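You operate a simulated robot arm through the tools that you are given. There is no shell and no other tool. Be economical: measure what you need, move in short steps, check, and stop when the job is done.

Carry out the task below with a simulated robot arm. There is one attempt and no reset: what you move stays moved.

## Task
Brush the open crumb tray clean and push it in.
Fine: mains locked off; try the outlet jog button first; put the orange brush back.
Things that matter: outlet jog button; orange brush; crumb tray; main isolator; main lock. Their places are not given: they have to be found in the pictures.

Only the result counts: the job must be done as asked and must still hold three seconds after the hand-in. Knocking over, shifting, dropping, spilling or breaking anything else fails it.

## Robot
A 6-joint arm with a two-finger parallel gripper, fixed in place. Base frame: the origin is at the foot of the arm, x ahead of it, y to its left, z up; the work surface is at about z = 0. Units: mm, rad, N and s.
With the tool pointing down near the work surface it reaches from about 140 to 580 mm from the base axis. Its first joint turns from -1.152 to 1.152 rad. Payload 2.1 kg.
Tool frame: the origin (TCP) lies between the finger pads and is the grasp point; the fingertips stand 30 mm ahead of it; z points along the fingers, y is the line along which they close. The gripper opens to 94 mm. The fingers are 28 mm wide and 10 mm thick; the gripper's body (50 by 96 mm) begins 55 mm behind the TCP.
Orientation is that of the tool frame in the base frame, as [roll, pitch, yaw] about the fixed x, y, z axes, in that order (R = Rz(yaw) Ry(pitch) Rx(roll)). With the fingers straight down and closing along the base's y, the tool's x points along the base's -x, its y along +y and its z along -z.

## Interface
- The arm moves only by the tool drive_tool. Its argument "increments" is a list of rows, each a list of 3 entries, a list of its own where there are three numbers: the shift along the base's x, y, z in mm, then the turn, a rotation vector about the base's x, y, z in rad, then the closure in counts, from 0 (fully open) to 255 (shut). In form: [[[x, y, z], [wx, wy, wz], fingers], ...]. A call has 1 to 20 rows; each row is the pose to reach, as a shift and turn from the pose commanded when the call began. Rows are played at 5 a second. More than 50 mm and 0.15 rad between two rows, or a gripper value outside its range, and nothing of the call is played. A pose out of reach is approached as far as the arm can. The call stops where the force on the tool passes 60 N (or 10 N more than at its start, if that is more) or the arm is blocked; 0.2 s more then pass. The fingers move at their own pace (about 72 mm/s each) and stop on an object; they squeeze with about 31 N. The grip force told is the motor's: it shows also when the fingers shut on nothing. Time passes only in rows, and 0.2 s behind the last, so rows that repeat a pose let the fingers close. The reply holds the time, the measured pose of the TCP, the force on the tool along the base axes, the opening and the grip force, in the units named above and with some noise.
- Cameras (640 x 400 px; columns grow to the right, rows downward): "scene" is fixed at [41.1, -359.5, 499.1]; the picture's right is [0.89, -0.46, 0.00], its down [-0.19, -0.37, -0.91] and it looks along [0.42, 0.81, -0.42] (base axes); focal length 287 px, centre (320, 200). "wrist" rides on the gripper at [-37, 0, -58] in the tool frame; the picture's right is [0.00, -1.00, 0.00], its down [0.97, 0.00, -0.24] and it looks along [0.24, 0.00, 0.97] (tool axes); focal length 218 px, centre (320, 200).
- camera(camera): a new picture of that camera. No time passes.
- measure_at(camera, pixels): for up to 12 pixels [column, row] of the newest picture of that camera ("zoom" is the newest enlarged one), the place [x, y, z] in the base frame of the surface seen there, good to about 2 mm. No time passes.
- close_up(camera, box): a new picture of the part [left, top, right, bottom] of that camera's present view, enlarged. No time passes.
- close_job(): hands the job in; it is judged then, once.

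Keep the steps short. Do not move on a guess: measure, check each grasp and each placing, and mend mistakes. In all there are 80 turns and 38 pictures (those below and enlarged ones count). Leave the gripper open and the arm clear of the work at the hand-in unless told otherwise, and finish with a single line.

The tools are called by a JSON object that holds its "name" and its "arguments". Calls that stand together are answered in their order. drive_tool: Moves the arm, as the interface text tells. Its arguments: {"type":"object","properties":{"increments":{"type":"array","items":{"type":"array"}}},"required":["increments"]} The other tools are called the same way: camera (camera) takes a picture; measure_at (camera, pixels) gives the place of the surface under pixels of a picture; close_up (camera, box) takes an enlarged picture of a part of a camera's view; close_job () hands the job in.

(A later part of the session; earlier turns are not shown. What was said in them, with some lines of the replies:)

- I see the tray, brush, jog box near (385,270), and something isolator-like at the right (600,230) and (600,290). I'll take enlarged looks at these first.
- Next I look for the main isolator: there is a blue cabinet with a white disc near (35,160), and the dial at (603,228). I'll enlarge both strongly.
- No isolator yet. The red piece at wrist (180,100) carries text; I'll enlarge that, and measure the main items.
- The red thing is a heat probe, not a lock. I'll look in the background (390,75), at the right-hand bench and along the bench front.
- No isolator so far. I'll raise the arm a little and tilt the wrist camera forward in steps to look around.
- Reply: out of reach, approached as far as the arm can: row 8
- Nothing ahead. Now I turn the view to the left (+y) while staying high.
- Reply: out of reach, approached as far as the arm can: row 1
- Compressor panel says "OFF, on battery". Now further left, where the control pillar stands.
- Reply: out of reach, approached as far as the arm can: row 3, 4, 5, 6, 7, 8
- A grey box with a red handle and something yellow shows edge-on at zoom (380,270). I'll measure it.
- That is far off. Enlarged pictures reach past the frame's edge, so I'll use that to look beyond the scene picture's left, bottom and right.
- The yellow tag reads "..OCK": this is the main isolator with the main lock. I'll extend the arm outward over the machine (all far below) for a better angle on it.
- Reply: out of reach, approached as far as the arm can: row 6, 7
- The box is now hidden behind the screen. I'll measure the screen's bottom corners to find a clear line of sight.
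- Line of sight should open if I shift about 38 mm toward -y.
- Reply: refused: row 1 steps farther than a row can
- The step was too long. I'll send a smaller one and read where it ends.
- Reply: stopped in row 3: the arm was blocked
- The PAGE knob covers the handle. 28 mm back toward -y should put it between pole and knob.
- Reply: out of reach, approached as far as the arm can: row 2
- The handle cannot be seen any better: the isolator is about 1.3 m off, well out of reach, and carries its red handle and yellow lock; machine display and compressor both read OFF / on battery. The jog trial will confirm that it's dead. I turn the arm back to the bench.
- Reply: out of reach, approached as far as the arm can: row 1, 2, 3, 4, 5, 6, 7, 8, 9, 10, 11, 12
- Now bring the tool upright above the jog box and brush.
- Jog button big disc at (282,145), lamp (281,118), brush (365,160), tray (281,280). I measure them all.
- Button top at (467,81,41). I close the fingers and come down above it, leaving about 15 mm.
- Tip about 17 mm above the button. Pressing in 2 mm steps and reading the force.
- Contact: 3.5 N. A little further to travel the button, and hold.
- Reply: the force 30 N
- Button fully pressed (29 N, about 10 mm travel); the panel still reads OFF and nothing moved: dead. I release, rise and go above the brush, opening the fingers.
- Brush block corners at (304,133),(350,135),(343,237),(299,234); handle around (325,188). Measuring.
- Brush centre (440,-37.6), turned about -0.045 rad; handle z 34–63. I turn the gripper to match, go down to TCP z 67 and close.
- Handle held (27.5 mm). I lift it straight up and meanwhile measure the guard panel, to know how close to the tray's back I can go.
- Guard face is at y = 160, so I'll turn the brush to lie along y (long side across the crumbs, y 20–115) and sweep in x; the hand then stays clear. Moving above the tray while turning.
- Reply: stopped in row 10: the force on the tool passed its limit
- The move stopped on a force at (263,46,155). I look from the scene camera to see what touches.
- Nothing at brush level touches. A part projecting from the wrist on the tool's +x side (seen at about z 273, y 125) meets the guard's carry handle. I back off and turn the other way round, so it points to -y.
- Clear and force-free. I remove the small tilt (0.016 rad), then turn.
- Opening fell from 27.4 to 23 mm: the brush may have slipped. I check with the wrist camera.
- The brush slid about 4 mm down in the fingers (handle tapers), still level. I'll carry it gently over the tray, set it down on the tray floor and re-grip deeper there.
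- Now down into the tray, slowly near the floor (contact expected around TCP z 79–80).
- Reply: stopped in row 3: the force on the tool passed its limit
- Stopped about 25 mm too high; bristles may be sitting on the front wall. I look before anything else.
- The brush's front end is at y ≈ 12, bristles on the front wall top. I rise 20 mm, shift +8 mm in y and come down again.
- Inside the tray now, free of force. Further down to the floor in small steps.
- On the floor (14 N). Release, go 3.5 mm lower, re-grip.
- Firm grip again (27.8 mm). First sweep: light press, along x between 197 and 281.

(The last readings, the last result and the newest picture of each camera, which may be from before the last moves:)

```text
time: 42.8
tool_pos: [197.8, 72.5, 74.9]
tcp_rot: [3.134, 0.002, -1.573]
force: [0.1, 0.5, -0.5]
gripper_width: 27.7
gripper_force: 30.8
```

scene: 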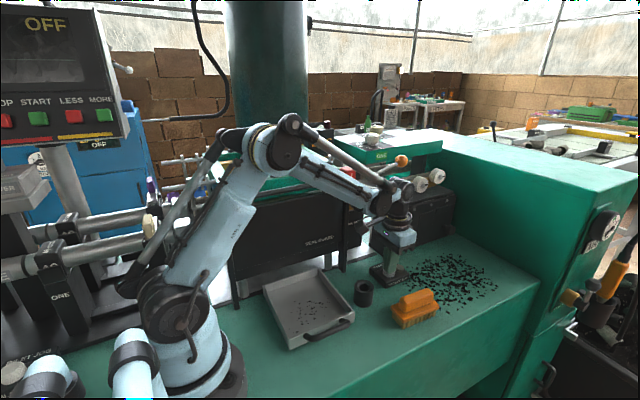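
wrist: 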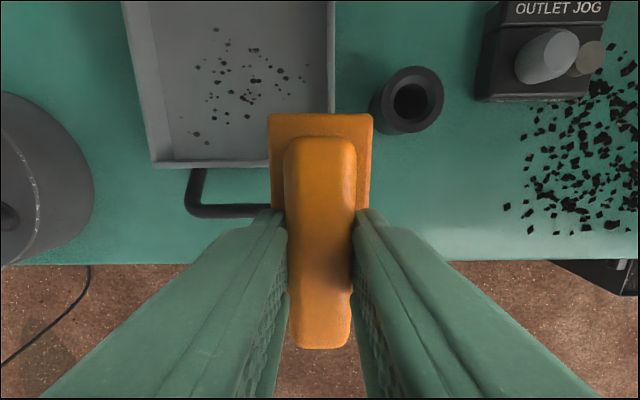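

Force reads almost nothing, so I press 1.5 mm more and sweep back the other way, then look.

{"name": "drive_tool", "arguments": {"increments": [[[0, 0, -1], [0, 0, 0], 255], [[0, 0, -1.5], [0, 0, 0], 255], [[10, 0, -1.5], [0, 0, 0], 255], [[20, 0, -1.5], [0, 0, 0], 255], [[30, 0, -1.5], [0, 0, 0], 255], [[40, 0, -1.5], [0, 0, 0], 255], [[50, 0, -1.5], [0, 0, 0], 255], [[60, 0, -1.5], [0, 0, 0], 255], [[70, 0, -1.5], [0, 0, 0], 255], [[80, 0, -1.5], [0, 0, 0], 255], [[85, 0, -1.5], [0, 0, 0], 255]]}}

{"name": "camera", "arguments": {"camera": "wrist"}}

```text
time: 43.4
tool_pos: [198.0, 70.9, 74.4]
tcp_rot: [3.124, 0.003, -1.569]
force: [-3.4, -1.6, 23.2]
gripper_width: 28.0
gripper_force: 30.8
stopped in row 3: the force on the tool passed its limit (the readings are from after the stop); the commanded pose is now the measured one
```

```text
3 pictures are left
```

wrist: 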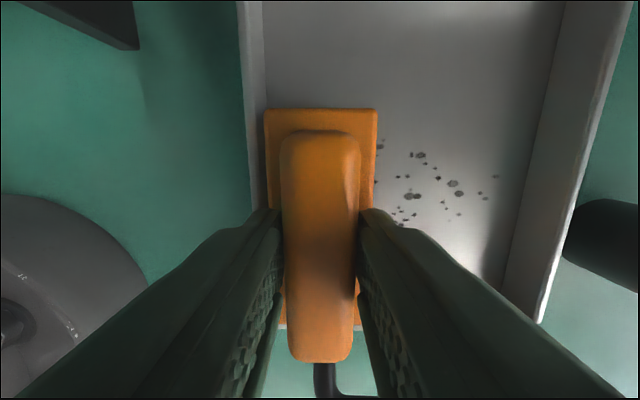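

Crumbs look lighter but are still there. Contact plane is at TCP z ≈ 74.6. I ease off 0.4 mm, level, and sweep with steady light pressure.

{"name": "drive_tool", "arguments": {"increments": [[[0, 0, 0.4], [0, -0.01, 0], 255], [[10, 0, 0.3], [0, -0.01, 0], 255], [[20, 0, 0.2], [0, -0.01, 0], 255], [[30, 0, 0.2], [0, -0.01, 0], 255], [[40, 0, 0.2], [0, -0.01, 0], 255], [[50, 0, 0.2], [0, -0.01, 0], 255]]}}

```text
time: 43.9
tool_pos: [199.7, 71.0, 74.3]
tcp_rot: [3.123, 0.002, -1.57]
force: [-2.9, 0.9, 19.7]
gripper_width: 27.8
gripper_force: 31.1
stopped in row 2: the force on the tool passed its limit (the readings are from after the stop); the commanded pose is now the measured one
```

{"name": "drive_tool", "arguments": {"increments": [[[0, 0, 1], [0, 0, 0], 255], [[1, 0, 2], [0, -0.01, 0], 255], [[1, 0, 2], [0, -0.01, 0], 255]]}}

```text
time: 44.7
tool_pos: [199.2, 71.3, 75.1]
tcp_rot: [3.135, 0.002, -1.572]
force: [-0.5, -0.8, -0.5]
gripper_width: 27.6
gripper_force: 31.0
```

Free at 75.1. I sweep slowly just 0.4 mm lower.

{"name": "drive_tool", "arguments": {"increments": [[[0, 0, -0.4], [0, 0, 0], 255], [[8, 0, -0.4], [0, 0, 0], 255], [[16, 0, -0.4], [0, 0, 0], 255], [[24, 0, -0.4], [0, 0, 0], 255], [[32, 0, -0.4], [0, 0, 0], 255], [[40, 0, -0.4], [0, 0, 0], 255], [[48, 0, -0.4], [0, 0, 0], 255]]}}

```text
time: 46.3
tool_pos: [250.7, 71.4, 74.6]
tcp_rot: [3.136, 0.002, -1.57]
force: [-1.0, 0.6, 0.2]
gripper_width: 27.7
gripper_force: 30.9
```

{"name": "drive_tool", "arguments": {"increments": [[[4, 0, -0.4], [0, 0, 0], 255], [[10, 0, -0.6], [0, 0, 0], 255], [[18, 0, -0.6], [0, 0, 0], 255], [[26, 0, -0.6], [0, 0, 0], 255], [[30, 0, -0.6], [0, 0, 0], 255]]}}

```text
time: 47.5
tool_pos: [279.1, 71.4, 75.8]
tcp_rot: [3.133, 0.002, -1.57]
force: [0.2, 0.3, 0.0]
gripper_width: 27.9
gripper_force: 31.1
```

No force yet. I feel for the floor here in small steps.

{"name": "drive_tool", "arguments": {"increments": [[[0, 0, -0.5], [0, 0, 0], 255], [[0, 0, -0.5], [0, 0, 0], 255]]}}

{"name": "drive_tool", "arguments": {"increments": [[[0, 0, -0.5], [0, 0, 0], 255], [[0, 0, -0.5], [0, 0, 0], 255]]}}

{"name": "drive_tool", "arguments": {"increments": [[[0, 0, -0.5], [0, 0, 0], 255], [[0, 0, -0.5], [0, 0, 0], 255]]}}

```text
time: 48.1
tool_pos: [278.7, 71.6, 73.0]
tcp_rot: [3.134, 0.001, -1.57]
force: [0.0, 0.9, -0.8]
gripper_width: 27.7
gripper_force: 30.8
```

```text
time: 48.7
tool_pos: [278.9, 72.5, 75.3]
tcp_rot: [3.135, 0.001, -1.571]
force: [-3.2, -0.1, 27.9]
gripper_width: 27.7
gripper_force: 31.0
```

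```text
time: 49.1
tool_pos: [278.7, 72.6, 73.7]
tcp_rot: [3.135, 0.002, -1.571]
force: [-3.3, 0.4, 21.3]
gripper_width: 27.7
gripper_force: 31.2
stopped in row 2: the force on the tool passed its limit (the readings are from after the stop); the commanded pose is now the measured one
```

Contact found: about 25 N per 0.5 mm, now 21 N. I ease 0.25 mm and sweep back toward -x.

{"name": "drive_tool", "arguments": {"increments": [[[0, 0, 0.25], [0, 0, 0], 255], [[-8, 0, 0.25], [0, 0, 0], 255], [[-16, 0, 0.25], [0, 0, 0], 255], [[-24, 0, 0.25], [0, 0, 0], 255], [[-32, 0, 0.25], [0, 0, 0], 255], [[-40, 0, 0.25], [0, 0, 0], 255], [[-48, 0, 0.25], [0, 0, 0], 255], [[-56, 0, 0.25], [0, 0, 0], 255], [[-64, 0, 0.25], [0, 0, 0], 255], [[-72, 0, 0.25], [0, 0, 0], 255], [[-80, 0, 0.25], [0, 0, 0], 255]]}}

```text
time: 50.8
tool_pos: [232.7, 73.4, 72.2]
tcp_rot: [3.138, 0.001, -1.57]
force: [-0.8, -0.3, 19.7]
gripper_width: 27.7
gripper_force: 30.9
stopped in row 8: the force on the tool passed its limit (the readings are from after the stop); the commanded pose is now the measured one
```

Swept 279→233 in contact. Continue with a bit more relief.

{"name": "drive_tool", "arguments": {"increments": [[[0, 0, 0.4], [0, 0, 0], 255], [[-6, 0, 0.45], [0, 0, 0], 255], [[-12, 0, 0.5], [0, 0, 0], 255], [[-18, 0, 0.55], [0, 0, 0], 255], [[-24, 0, 0.6], [0, 0, 0], 255], [[-30, 0, 0.65], [0, 0, 0], 255], [[-36, 0, 0.7], [0, 0, 0], 255]]}}

{"name": "camera", "arguments": {"camera": "wrist"}}

```text
time: 52.4
tool_pos: [197.6, 72.7, 74.2]
tcp_rot: [3.138, -0.002, -1.571]
force: [6.6, 0.0, 13.2]
gripper_width: 27.6
gripper_force: 30.7
```

```text
2 pictures are left
```

wrist: 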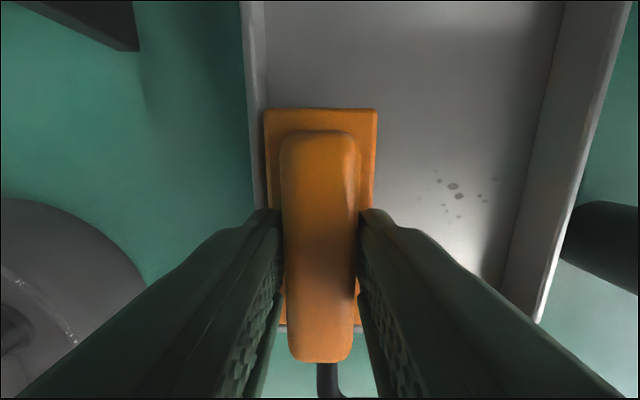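

It works: the crumbs vanish under contact. A patch remains at (435–495,170–215); I measure it.

{"name": "measure_at", "arguments": {"camera": "wrist", "pixels": [[436, 172], [453, 186], [459, 196], [494, 180], [494, 205], [460, 216], [485, 200], [400, 240], [500, 260], [560, 100], [265, 100], [543, 300]]}}

```text
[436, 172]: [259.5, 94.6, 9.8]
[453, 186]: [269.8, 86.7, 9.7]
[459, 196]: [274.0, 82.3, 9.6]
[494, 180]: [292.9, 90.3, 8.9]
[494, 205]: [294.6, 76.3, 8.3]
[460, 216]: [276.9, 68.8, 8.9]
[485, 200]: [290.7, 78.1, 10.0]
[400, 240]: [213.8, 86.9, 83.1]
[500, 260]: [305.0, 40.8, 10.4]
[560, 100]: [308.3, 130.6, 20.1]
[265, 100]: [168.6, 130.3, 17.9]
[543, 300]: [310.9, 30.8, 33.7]
```

Sweep again toward +x, following the slight slope (about 0.01 mm per mm) to keep contact.

{"name": "drive_tool", "arguments": {"increments": [[[6, 0, 0], [0, 0, 0], 255], [[12, 0, -0.08], [0, 0, 0], 255], [[18, 0, -0.14], [0, 0, 0], 255], [[25, 0, -0.22], [0, 0, 0], 255], [[32, 0, -0.3], [0, 0, 0], 255], [[39, 0, -0.38], [0, 0, 0], 255], [[46, 0, -0.46], [0, 0, 0], 255], [[53, 0, -0.54], [0, 0, 0], 255], [[60, 0, -0.62], [0, 0, 0], 255]]}}

```text
time: 54.0
tool_pos: [239.2, 73.5, 72.6]
tcp_rot: [3.133, 0.001, -1.568]
force: [-2.9, -0.8, 21.4]
gripper_width: 27.6
gripper_force: 31.2
stopped in row 7: the force on the tool passed its limit (the readings are from after the stop); the commanded pose is now the measured one
```

Stopped in contact at x 239. Ease slightly and go on to 282.

{"name": "drive_tool", "arguments": {"increments": [[[0, 0, 0.25], [0, 0, 0], 255], [[6, 0, 0.22], [0, 0, 0], 255], [[12, 0, 0.18], [0, 0, 0], 255], [[18, 0, 0.14], [0, 0, 0], 255], [[24, 0, 0.1], [0, 0, 0], 255], [[30, 0, 0.06], [0, 0, 0], 255], [[36, 0, 0.02], [0, 0, 0], 255], [[42, 0, -0.02], [0, 0, 0], 255]]}}

```text
time: 55.8
tool_pos: [279.6, 73.0, 74.4]
tcp_rot: [3.131, 0.002, -1.568]
force: [-12.4, 0.0, 33.7]
gripper_width: 27.8
gripper_force: 31.0
```

Contact all the way (34 N at x 280). Back again toward -x.

{"name": "drive_tool", "arguments": {"increments": [[[2, 0, 0.2], [0, 0, 0], 255], [[0, 0, 0.2], [0, 0, 0], 255], [[-6, 0, 0.22], [0, 0, 0], 255], [[-12, 0, 0.28], [0, 0, 0], 255], [[-18, 0, 0.34], [0, 0, 0], 255], [[-24, 0, 0.4], [0, 0, 0], 255], [[-30, 0, 0.46], [0, 0, 0], 255], [[-37, 0, 0.54], [0, 0, 0], 255], [[-44, 0, 0.62], [0, 0, 0], 255], [[-51, 0, 0.7], [0, 0, 0], 255], [[-58, 0, 0.78], [0, 0, 0], 255], [[-65, 0, 0.86], [0, 0, 0], 255], [[-72, 0, 0.94], [0, 0, 0], 255], [[-80, 0, 1.0], [0, 0, 0], 255]]}}

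```text
time: 58.8
tool_pos: [200.2, 73.9, 75.9]
tcp_rot: [3.135, 0.0, -1.569]
force: [0.6, -0.6, 0.1]
gripper_width: 27.9
gripper_force: 30.8
```

Contact lost only at the end. One more pass 4 mm nearer the front wall (for crumbs at y ≈ 27): first feel for the floor.

{"name": "drive_tool", "arguments": {"increments": [[[0, -4, 0], [0, 0, 0], 255], [[0, -4, -0.4], [0, 0, 0], 255], [[0, -4, -0.4], [0, 0, 0], 255]]}}

```text
time: 59.6
tool_pos: [200.6, 69.7, 74.3]
tcp_rot: [3.136, -0.001, -1.57]
force: [-0.5, 0.5, 0.4]
gripper_width: 27.7
gripper_force: 31.2
```

{"name": "drive_tool", "arguments": {"increments": [[[0, 0, -0.3], [0, 0, 0], 255], [[0, 0, -0.3], [0, 0, 0], 255]]}}

```text
time: 60.2
tool_pos: [200.5, 69.3, 73.7]
tcp_rot: [3.135, -0.001, -1.569]
force: [0.3, 0.4, -1.0]
gripper_width: 27.7
gripper_force: 30.6
```

{"name": "drive_tool", "arguments": {"increments": [[[0, 0, -0.3], [0, 0, 0], 255], [[0, 0, -0.3], [0, 0, 0], 255]]}}

```text
time: 60.8
tool_pos: [201.0, 69.5, 73.6]
tcp_rot: [3.135, -0.001, -1.569]
force: [-0.3, -0.4, -0.6]
gripper_width: 27.5
gripper_force: 30.7
```

{"name": "drive_tool", "arguments": {"increments": [[[0, 0, -0.3], [0, 0, 0], 255], [[0, 0, -0.5], [0, 0, 0], 255], [[0, 0, -0.5], [0, 0, 0], 255]]}}

```text
time: 61.6
tool_pos: [200.5, 70.1, 73.3]
tcp_rot: [3.133, 0.0, -1.568]
force: [-14.1, 0.1, 59.1]
gripper_width: 27.8
gripper_force: 31.1
```

In contact (59 N). Ease 0.4 mm and sweep +x.

{"name": "drive_tool", "arguments": {"increments": [[[0, 0, 0.4], [0, 0, 0], 255], [[6, 0, 0.38], [0, 0, 0], 255], [[12, 0, 0.33], [0, 0, 0], 255], [[18, 0, 0.28], [0, 0, 0], 255], [[25, 0, 0.22], [0, 0, 0], 255], [[32, 0, 0.16], [0, 0, 0], 255], [[39, 0, 0.1], [0, 0, 0], 255], [[46, 0, 0.04], [0, 0, 0], 255], [[53, 0, -0.02], [0, 0, 0], 255], [[60, 0, -0.08], [0, 0, 0], 255], [[67, 0, -0.14], [0, 0, 0], 255], [[74, 0, -0.2], [0, 0, 0], 255], [[80, 0, -0.26], [0, 0, 0], 255]]}}

```text
time: 64.4
tool_pos: [278.7, 70.8, 73.7]
tcp_rot: [3.13, 0.0, -1.568]
force: [-18.6, -0.6, 53.6]
gripper_width: 28.0
gripper_force: 30.6
```

Full contact along the whole stroke. One return stroke, then rise.

{"name": "drive_tool", "arguments": {"increments": [[[0, 0, 0.3], [0, 0, 0], 255], [[-6, 0, 0.34], [0, 0, 0], 255], [[-12, 0, 0.38], [0, 0, 0], 255], [[-18, 0, 0.42], [0, 0, 0], 255], [[-25, 0, 0.48], [0, 0, 0], 255], [[-32, 0, 0.54], [0, 0, 0], 255], [[-39, 0, 0.6], [0, 0, 0], 255], [[-46, 0, 0.66], [0, 0, 0], 255], [[-53, 0, 0.72], [0, 0, 0], 255], [[-60, 0, 0.78], [0, 0, 0], 255], [[-67, 0, 0.84], [0, 0, 0], 255], [[-74, 0, 0.9], [0, 0, 0], 255], [[-80, 0, 0.95], [0, 0, 0], 255]]}}

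```text
time: 67.2
tool_pos: [201.3, 69.9, 75.3]
tcp_rot: [3.137, 0.0, -1.57]
force: [14.6, 0.0, 36.8]
gripper_width: 27.9
gripper_force: 30.9
```

Contact held (37 N). Lift straight up, move to (340,-20) and look at the tray.

{"name": "drive_tool", "arguments": {"increments": [[[5, 0, 5], [0, 0, 0], 255], [[10, 0, 30], [0, 0, 0], 255], [[10, 0, 60], [0, 0, 0], 255], [[10, 0, 81], [0, 0, 0], 255], [[30, -15, 81], [0, 0, 0], 255], [[55, -35, 81], [0, 0, 0], 255], [[80, -55, 81], [0, 0, 0], 255], [[110, -75, 81], [0, 0, 0], 255], [[139, -90, 81], [0, 0, 0], 255], [[139, -90, 81], [0, 0, 0], 255]]}}

{"name": "camera", "arguments": {"camera": "wrist"}}

```text
time: 69.4
tool_pos: [342.0, -22.5, 157.4]
tcp_rot: [3.134, 0.001, -1.569]
force: [-0.6, 0.4, -0.6]
gripper_width: 28.0
gripper_force: 30.8
```

```text
1 pictures are left
```

wrist: 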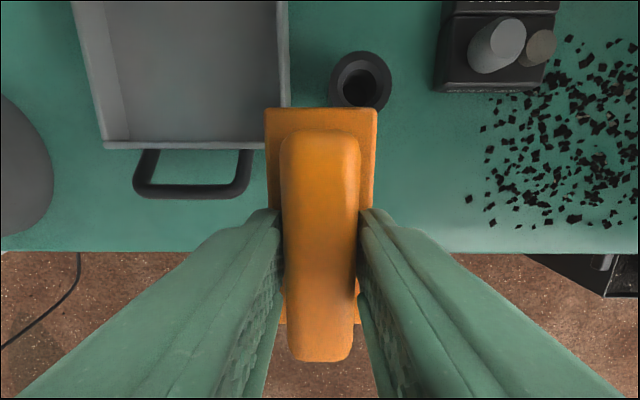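

The tray is clean. I measure the brush in the hand and the tray/handle position.

{"name": "measure_at", "arguments": {"camera": "wrist", "pixels": [[269, 112], [374, 112], [320, 135], [320, 355], [270, 200], [368, 200], [288, 315], [190, 192], [245, 165], [140, 165], [120, 146], [270, 140]]}}

```text
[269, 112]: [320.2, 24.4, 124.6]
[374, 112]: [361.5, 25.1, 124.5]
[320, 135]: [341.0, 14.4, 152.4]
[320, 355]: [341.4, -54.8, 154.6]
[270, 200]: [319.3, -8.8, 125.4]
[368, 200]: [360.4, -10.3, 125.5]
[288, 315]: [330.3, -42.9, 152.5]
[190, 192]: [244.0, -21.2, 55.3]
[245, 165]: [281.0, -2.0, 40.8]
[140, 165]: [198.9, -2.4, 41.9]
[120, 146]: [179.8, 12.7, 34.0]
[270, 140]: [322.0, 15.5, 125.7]
```

Brush sits squarely in the hand. I turn back by -1.615 rad and move over its old place (440,-37.6).

{"name": "drive_tool", "arguments": {"increments": [[[8, -1, 0], [0, 0, -0.135], 255], [[16, -2, 0], [0, 0, -0.27], 255], [[24, -4, 0], [0, 0, -0.405], 255], [[33, -5, 0], [0, 0, -0.54], 255], [[41, -6, 0], [0, 0, -0.675], 255], [[49, -8, 0], [0, 0, -0.81], 255], [[57, -9, 0], [0, 0, -0.945], 255], [[65, -10, 0], [0, 0, -1.08], 255], [[73, -11, 0], [0, 0, -1.215], 255], [[82, -13, 0], [0, 0, -1.35], 255], [[90, -14, 0], [0, 0, -1.485], 255], [[98, -15, 0], [0, 0, -1.615], 255], [[98, -15, 0], [0, 0, -1.615], 255]]}}

```text
time: 72.2
tool_pos: [439.1, -35.2, 156.2]
tcp_rot: [3.135, 0.0, 3.096]
force: [-0.2, 0.1, -0.3]
gripper_width: 27.7
gripper_force: 31.0
```

{"name": "drive_tool", "arguments": {"increments": [[[0.5, -1, -25], [0, 0, 0], 255], [[0.5, -1, -50], [0, 0, 0], 255], [[0.5, -1, -72], [0, 0, 0], 255], [[0.5, -1, -84], [0, 0, 0], 255], [[0.5, -1, -87], [0, 0, 0], 255], [[0.5, -1, -87], [0, 0, 0], 255]]}}

```text
time: 73.6
tool_pos: [437.9, -36.3, 69.1]
tcp_rot: [3.135, -0.001, 3.098]
force: [0.3, -0.3, 0.1]
gripper_width: 28.0
gripper_force: 31.1
```

About 3 mm above. Lowering in small steps until contact.

{"name": "drive_tool", "arguments": {"increments": [[[1, -1, -1.5], [0, 0, 0], 255], [[1, -1, -2.2], [0, 0, 0], 255], [[1, -1, -2.2], [0, 0, 0], 255]]}}

```text
time: 74.4
tool_pos: [439.8, -37.5, 66.0]
tcp_rot: [3.134, 0.002, 3.099]
force: [0.8, 0.0, -0.7]
gripper_width: 27.8
gripper_force: 30.2
```

{"name": "drive_tool", "arguments": {"increments": [[[0, 0, -0.4], [0, 0, 0], 255], [[0, 0, -0.8], [0, 0, 0], 255], [[0, 0, -0.8], [0, 0, 0], 255]]}}

```text
time: 75.2
tool_pos: [438.6, -37.6, 63.9]
tcp_rot: [3.134, 0.001, 3.097]
force: [-0.2, -1.5, 2.8]
gripper_width: 27.7
gripper_force: 30.5
```

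Touching (2.8 N) at the old place. Open and rise straight.

{"name": "drive_tool", "arguments": {"increments": [[[0, 0, 0], [0, 0, 0], 200], [[0, 0, 0], [0, 0, 0], 100], [[0, 0, 0.5], [0, 0, 0], 60], [[0, 0, 10], [0, 0, 0], 60], [[0, 0, 40], [0, 0, 0], 60], [[0, 0, 80], [0, 0, 0], 60], [[0, 0, 110], [0, 0, 0], 60]]}}

```text
time: 76.8
tool_pos: [440.5, -35.4, 174.5]
tcp_rot: [3.134, -0.001, 3.098]
force: [0.4, 0.1, -0.1]
gripper_width: 71.9
gripper_force: 0.0
```

Brush is back. Now the tray: its handle bar is centred at x 240, outer side y ≈ -31, z ≈ 48. I close the fingers, lean them 0.35 rad forward (keeps the hand clear of the guard) and go in front of the handle.

{"name": "drive_tool", "arguments": {"increments": [[[-35, -10, 0], [0.06, 0, 0], 255], [[-70, -20, 0], [0.12, 0, 0], 255], [[-105, -30, 0], [0.18, 0, 0], 255], [[-140, -40, 0], [0.24, 0, 0], 255], [[-175, -45, 0], [0.3, 0, 0], 255], [[-200, -45, 0], [0.35, 0, 0], 255], [[-200, -45, -35], [0.35, 0, 0], 255], [[-200, -45, -70], [0.35, 0, 0], 255], [[-200, -45, -95], [0.35, 0, 0], 255], [[-200, -45, -111], [0.35, 0, 0], 255], [[-200, -45, -111], [0.35, 0, 0], 255]]}}

```text
time: 79.2
tool_pos: [238.5, -80.8, 62.2]
tcp_rot: [2.786, -0.014, 3.1]
force: [-0.5, 0.6, -0.9]
gripper_width: 0.0
gripper_force: 31.0
```

In place. Push along +y: first to contact and 30 mm on, reading force.

{"name": "drive_tool", "arguments": {"increments": [[[1, 12, 0], [0, 0, 0], 255], [[1, 24, 0], [0, 0, 0], 255], [[1, 32, 0], [0, 0, 0], 255], [[1, 38, 0], [0, 0, 0], 255], [[1, 44, 0], [0, 0, 0], 255], [[1, 50, 0], [0, 0, 0], 255], [[1, 56, 0], [0, 0, 0], 255], [[1, 62, 0], [0, 0, 0], 255]]}}

```text
time: 81.0
tool_pos: [240.5, -18.5, 64.5]
tcp_rot: [2.785, -0.016, 3.101]
force: [-0.8, -2.2, -2.9]
gripper_width: 0.0
gripper_force: 31.5
```

Light steady resistance (2 N): the tray is sliding. Continue.

{"name": "drive_tool", "arguments": {"increments": [[[0, 8, 0], [0, 0, 0], 255], [[0, 16, 0], [0, 0, 0], 255], [[0, 24, 0], [0, 0, 0], 255], [[0, 32, 0], [0, 0, 0], 255], [[0, 40, 0], [0, 0, 0], 255], [[0, 48, 0], [0, 0, 0], 255], [[0, 56, 0], [0, 0, 0], 255], [[0, 64, 0], [0, 0, 0], 255]]}}

```text
time: 82.8
tool_pos: [239.0, 44.0, 64.5]
tcp_rot: [2.785, -0.015, 3.103]
force: [-2.6, -1.2, -2.0]
gripper_width: 0.0
gripper_force: 30.9
5 turns are left
```

Five turns left. I push on up to 80 mm more, stopping on force at the end stop, and take the last picture right after.

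{"name": "drive_tool", "arguments": {"increments": [[[0, 8, 0], [0, 0, 0], 255], [[0, 16, 0], [0, 0, 0], 255], [[0, 24, 0], [0, 0, 0], 255], [[0, 31, 0], [0, 0, 0], 255], [[0, 38, 0], [0, 0, 0], 255], [[0, 44, 0], [0, 0, 0], 255], [[0, 50, 0], [0, 0, 0], 255], [[0, 55, 0], [0, 0, 0], 255], [[0, 60, 0], [0, 0, 0], 255], [[0, 65, 0], [0, 0, 0], 255], [[0, 70, 0], [0, 0, 0], 255], [[0, 75, 0], [0, 0, 0], 255], [[0, 80, 0], [0, 0, 0], 255]]}}

{"name": "close_up", "arguments": {"camera": "scene", "box": [200, 190, 480, 360]}}

```text
time: 85.2
tool_pos: [239.5, 105.9, 62.9]
tcp_rot: [2.808, -0.012, 3.097]
force: [-0.3, -11.1, -2.1]
gripper_width: 0.0
gripper_force: 31.1
stopped in row 11: the force on the tool passed its limit (the readings are from after the stop); the commanded pose is now the measured one
```

```text
2.29 times, centred on (340, 275) of scene
4 turns are left
```

zoom: 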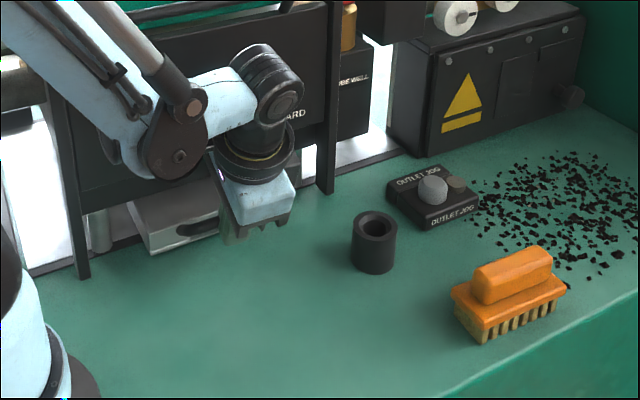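

The tray is in, stopped with 60 N at the tip; the brush stands in its place. I measure the tray front and then retreat, open and rise.

{"name": "measure_at", "arguments": {"camera": "zoom", "pixels": [[150, 240], [170, 240], [145, 225], [205, 232], [70, 150], [330, 180], [510, 275], [470, 310], [545, 300]]}}

{"name": "drive_tool", "arguments": {"increments": [[[0, -15, 0], [0, 0, 0], 255], [[0, -40, 0], [0, 0, 0], 255], [[0, -75, 0], [0, 0, 0], 255], [[0, -110, 10], [0, 0, 0], 200], [[0, -140, 40], [-0.1, 0, 0], 100], [[0, -145, 80], [-0.2, 0, 0], 0], [[0, -145, 120], [-0.33, 0, 0], 0], [[10, -145, 160], [-0.33, 0, 0], 0], [[20, -145, 200], [-0.33, 0, 0], 0], [[20, -145, 200], [-0.33, 0, 0], 0]]}}

```text
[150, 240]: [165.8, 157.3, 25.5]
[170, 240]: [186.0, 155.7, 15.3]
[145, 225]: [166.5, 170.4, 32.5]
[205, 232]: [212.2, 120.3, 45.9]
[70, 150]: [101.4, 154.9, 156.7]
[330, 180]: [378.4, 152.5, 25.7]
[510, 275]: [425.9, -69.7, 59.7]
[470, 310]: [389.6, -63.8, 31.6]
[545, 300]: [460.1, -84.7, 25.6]
```

```text
time: 87.4
tool_pos: [257.7, -35.4, 261.6]
tcp_rot: [3.131, 0.003, 3.097]
force: [0.6, 0.2, -0.3]
gripper_width: 94.1
gripper_force: 0.1
3 turns are left
```

Tray front is flush at y 156. But the brush seems shifted and turned from where it stood (its near side now y -64 to -85). I measure it precisely in the last picture.

{"name": "measure_at", "arguments": {"camera": "zoom", "pixels": [[478, 285], [545, 253], [510, 268], [480, 298], [545, 268], [454, 292], [484, 318], [562, 287], [500, 258], [484, 340], [560, 296], [515, 300]]}}

{"name": "measure_at", "arguments": {"camera": "zoom", "pixels": [[482, 272], [520, 252], [548, 258], [495, 288], [465, 285], [460, 300], [475, 314], [500, 310], [530, 299], [555, 285], [500, 360], [560, 320]]}}

```text
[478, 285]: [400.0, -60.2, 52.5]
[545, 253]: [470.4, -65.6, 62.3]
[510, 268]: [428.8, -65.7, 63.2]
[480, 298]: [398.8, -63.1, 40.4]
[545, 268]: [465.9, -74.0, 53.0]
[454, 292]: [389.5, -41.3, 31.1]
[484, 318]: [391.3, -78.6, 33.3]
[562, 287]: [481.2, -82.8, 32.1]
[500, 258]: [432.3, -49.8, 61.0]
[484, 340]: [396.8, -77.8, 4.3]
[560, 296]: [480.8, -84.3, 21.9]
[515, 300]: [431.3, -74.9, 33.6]
```

```text
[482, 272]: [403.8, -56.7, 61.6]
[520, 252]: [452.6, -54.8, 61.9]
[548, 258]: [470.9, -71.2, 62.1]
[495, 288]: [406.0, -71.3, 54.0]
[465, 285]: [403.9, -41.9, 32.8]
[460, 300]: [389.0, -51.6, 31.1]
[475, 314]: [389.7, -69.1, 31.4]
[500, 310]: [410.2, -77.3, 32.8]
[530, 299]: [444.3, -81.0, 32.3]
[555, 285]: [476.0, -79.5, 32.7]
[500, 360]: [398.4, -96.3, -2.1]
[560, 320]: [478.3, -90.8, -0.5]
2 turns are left
```

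Same turn of the brush, but it was dragged 23 mm toward -y on release (fingertips had pressed on its block). With two turns left I correct it: grip it at y -60 with the tips clear of the block, lift 5 mm, bring it back by +22.4 mm, set down, open, rise.

{"name": "drive_tool", "arguments": {"increments": [[[45, -8, 0], [0, 0, 0], 0], [[90, -16, 0], [0, 0, 0], 0], [[135, -22.8, 0], [0, 0, 0], 0], [[178.4, -22.8, 0], [0, 0, 0], 0], [[178.4, -22.8, -45], [0, 0, 0], 0], [[178.4, -22.8, -90], [0, 0, 0], 0], [[178.4, -22.8, -135], [0, 0, 0], 0], [[178.4, -22.8, -170], [0, 0, 0], 0], [[178.4, -22.8, -187], [0, 0, 0], 0], [[178.4, -22.8, -193.8], [0, 0, 0], 0], [[178.4, -22.8, -193.8], [0, 0, 0], 0], [[178.4, -22.8, -193.8], [0, 0, 0], 120], [[178.4, -22.8, -193.8], [0, 0, 0], 170], [[178.4, -22.8, -193.8], [0, 0, 0], 255], [[178.4, -22.8, -193.8], [0, 0, 0], 255], [[178.4, -22.8, -193.8], [0, 0, 0], 255]]}}

{"name": "drive_tool", "arguments": {"increments": [[[0, 0, 3], [0, 0, 0], 255], [[1, 5, 5], [0, 0, 0], 255], [[2, 11, 5], [0, 0, 0], 255], [[3, 17, 5], [0, 0, 0], 255], [[3, 22.4, 5], [0, 0, 0], 255], [[3, 22.4, 2.5], [0, 0, 0], 255], [[3, 22.4, 0.3], [0, 0, 0], 255], [[3, 22.4, 0.3], [0, 0, 0], 255], [[3, 22.4, 0.5], [0, 0, 0], 170], [[3, 22.4, 1], [0, 0, 0], 150], [[3, 22.4, 1], [0, 0, 0], 110], [[3, 22.4, 1], [0, 0, 0], 60], [[3, 22.4, 6], [0, 0, 0], 60], [[3, 22.4, 30], [0, 0, 0], 40], [[3, 22.4, 70], [0, 0, 0], 0], [[3, 22.4, 110], [0, 0, 0], 0], [[3, 22.4, 150], [0, 0, 0], 0], [[-20, 22.4, 190], [0, 0, 0], 0], [[-20, 22.4, 190], [0, 0, 0], 0]]}}

```text
time: 90.8
tool_pos: [436.0, -59.2, 69.9]
tcp_rot: [3.132, 0.002, 3.097]
force: [-0.1, -0.1, 1.4]
gripper_width: 23.2
gripper_force: 31.3
```

```text
time: 94.8
tool_pos: [415.6, -35.2, 258.0]
tcp_rot: [3.133, 0.004, 3.096]
force: [0.2, 0.0, -0.2]
gripper_width: 93.9
gripper_force: 0.1
1 turns are left
```

The brush was gripped (23 mm), moved back and released, and the arm is up, clear and open. I hand the job in.

{"name": "close_job", "arguments": {}}

```text
The job is handed in.
```

The crumb tray is brushed clean and pushed in flush, and pressing the outlet jog button first did nothing. I put the brush back, then corrected a 23 mm drag without a final picture to check it. The main isolator was only visible edge-on and out of reach, so I confirmed its lock only by the tag and the OFF displays.
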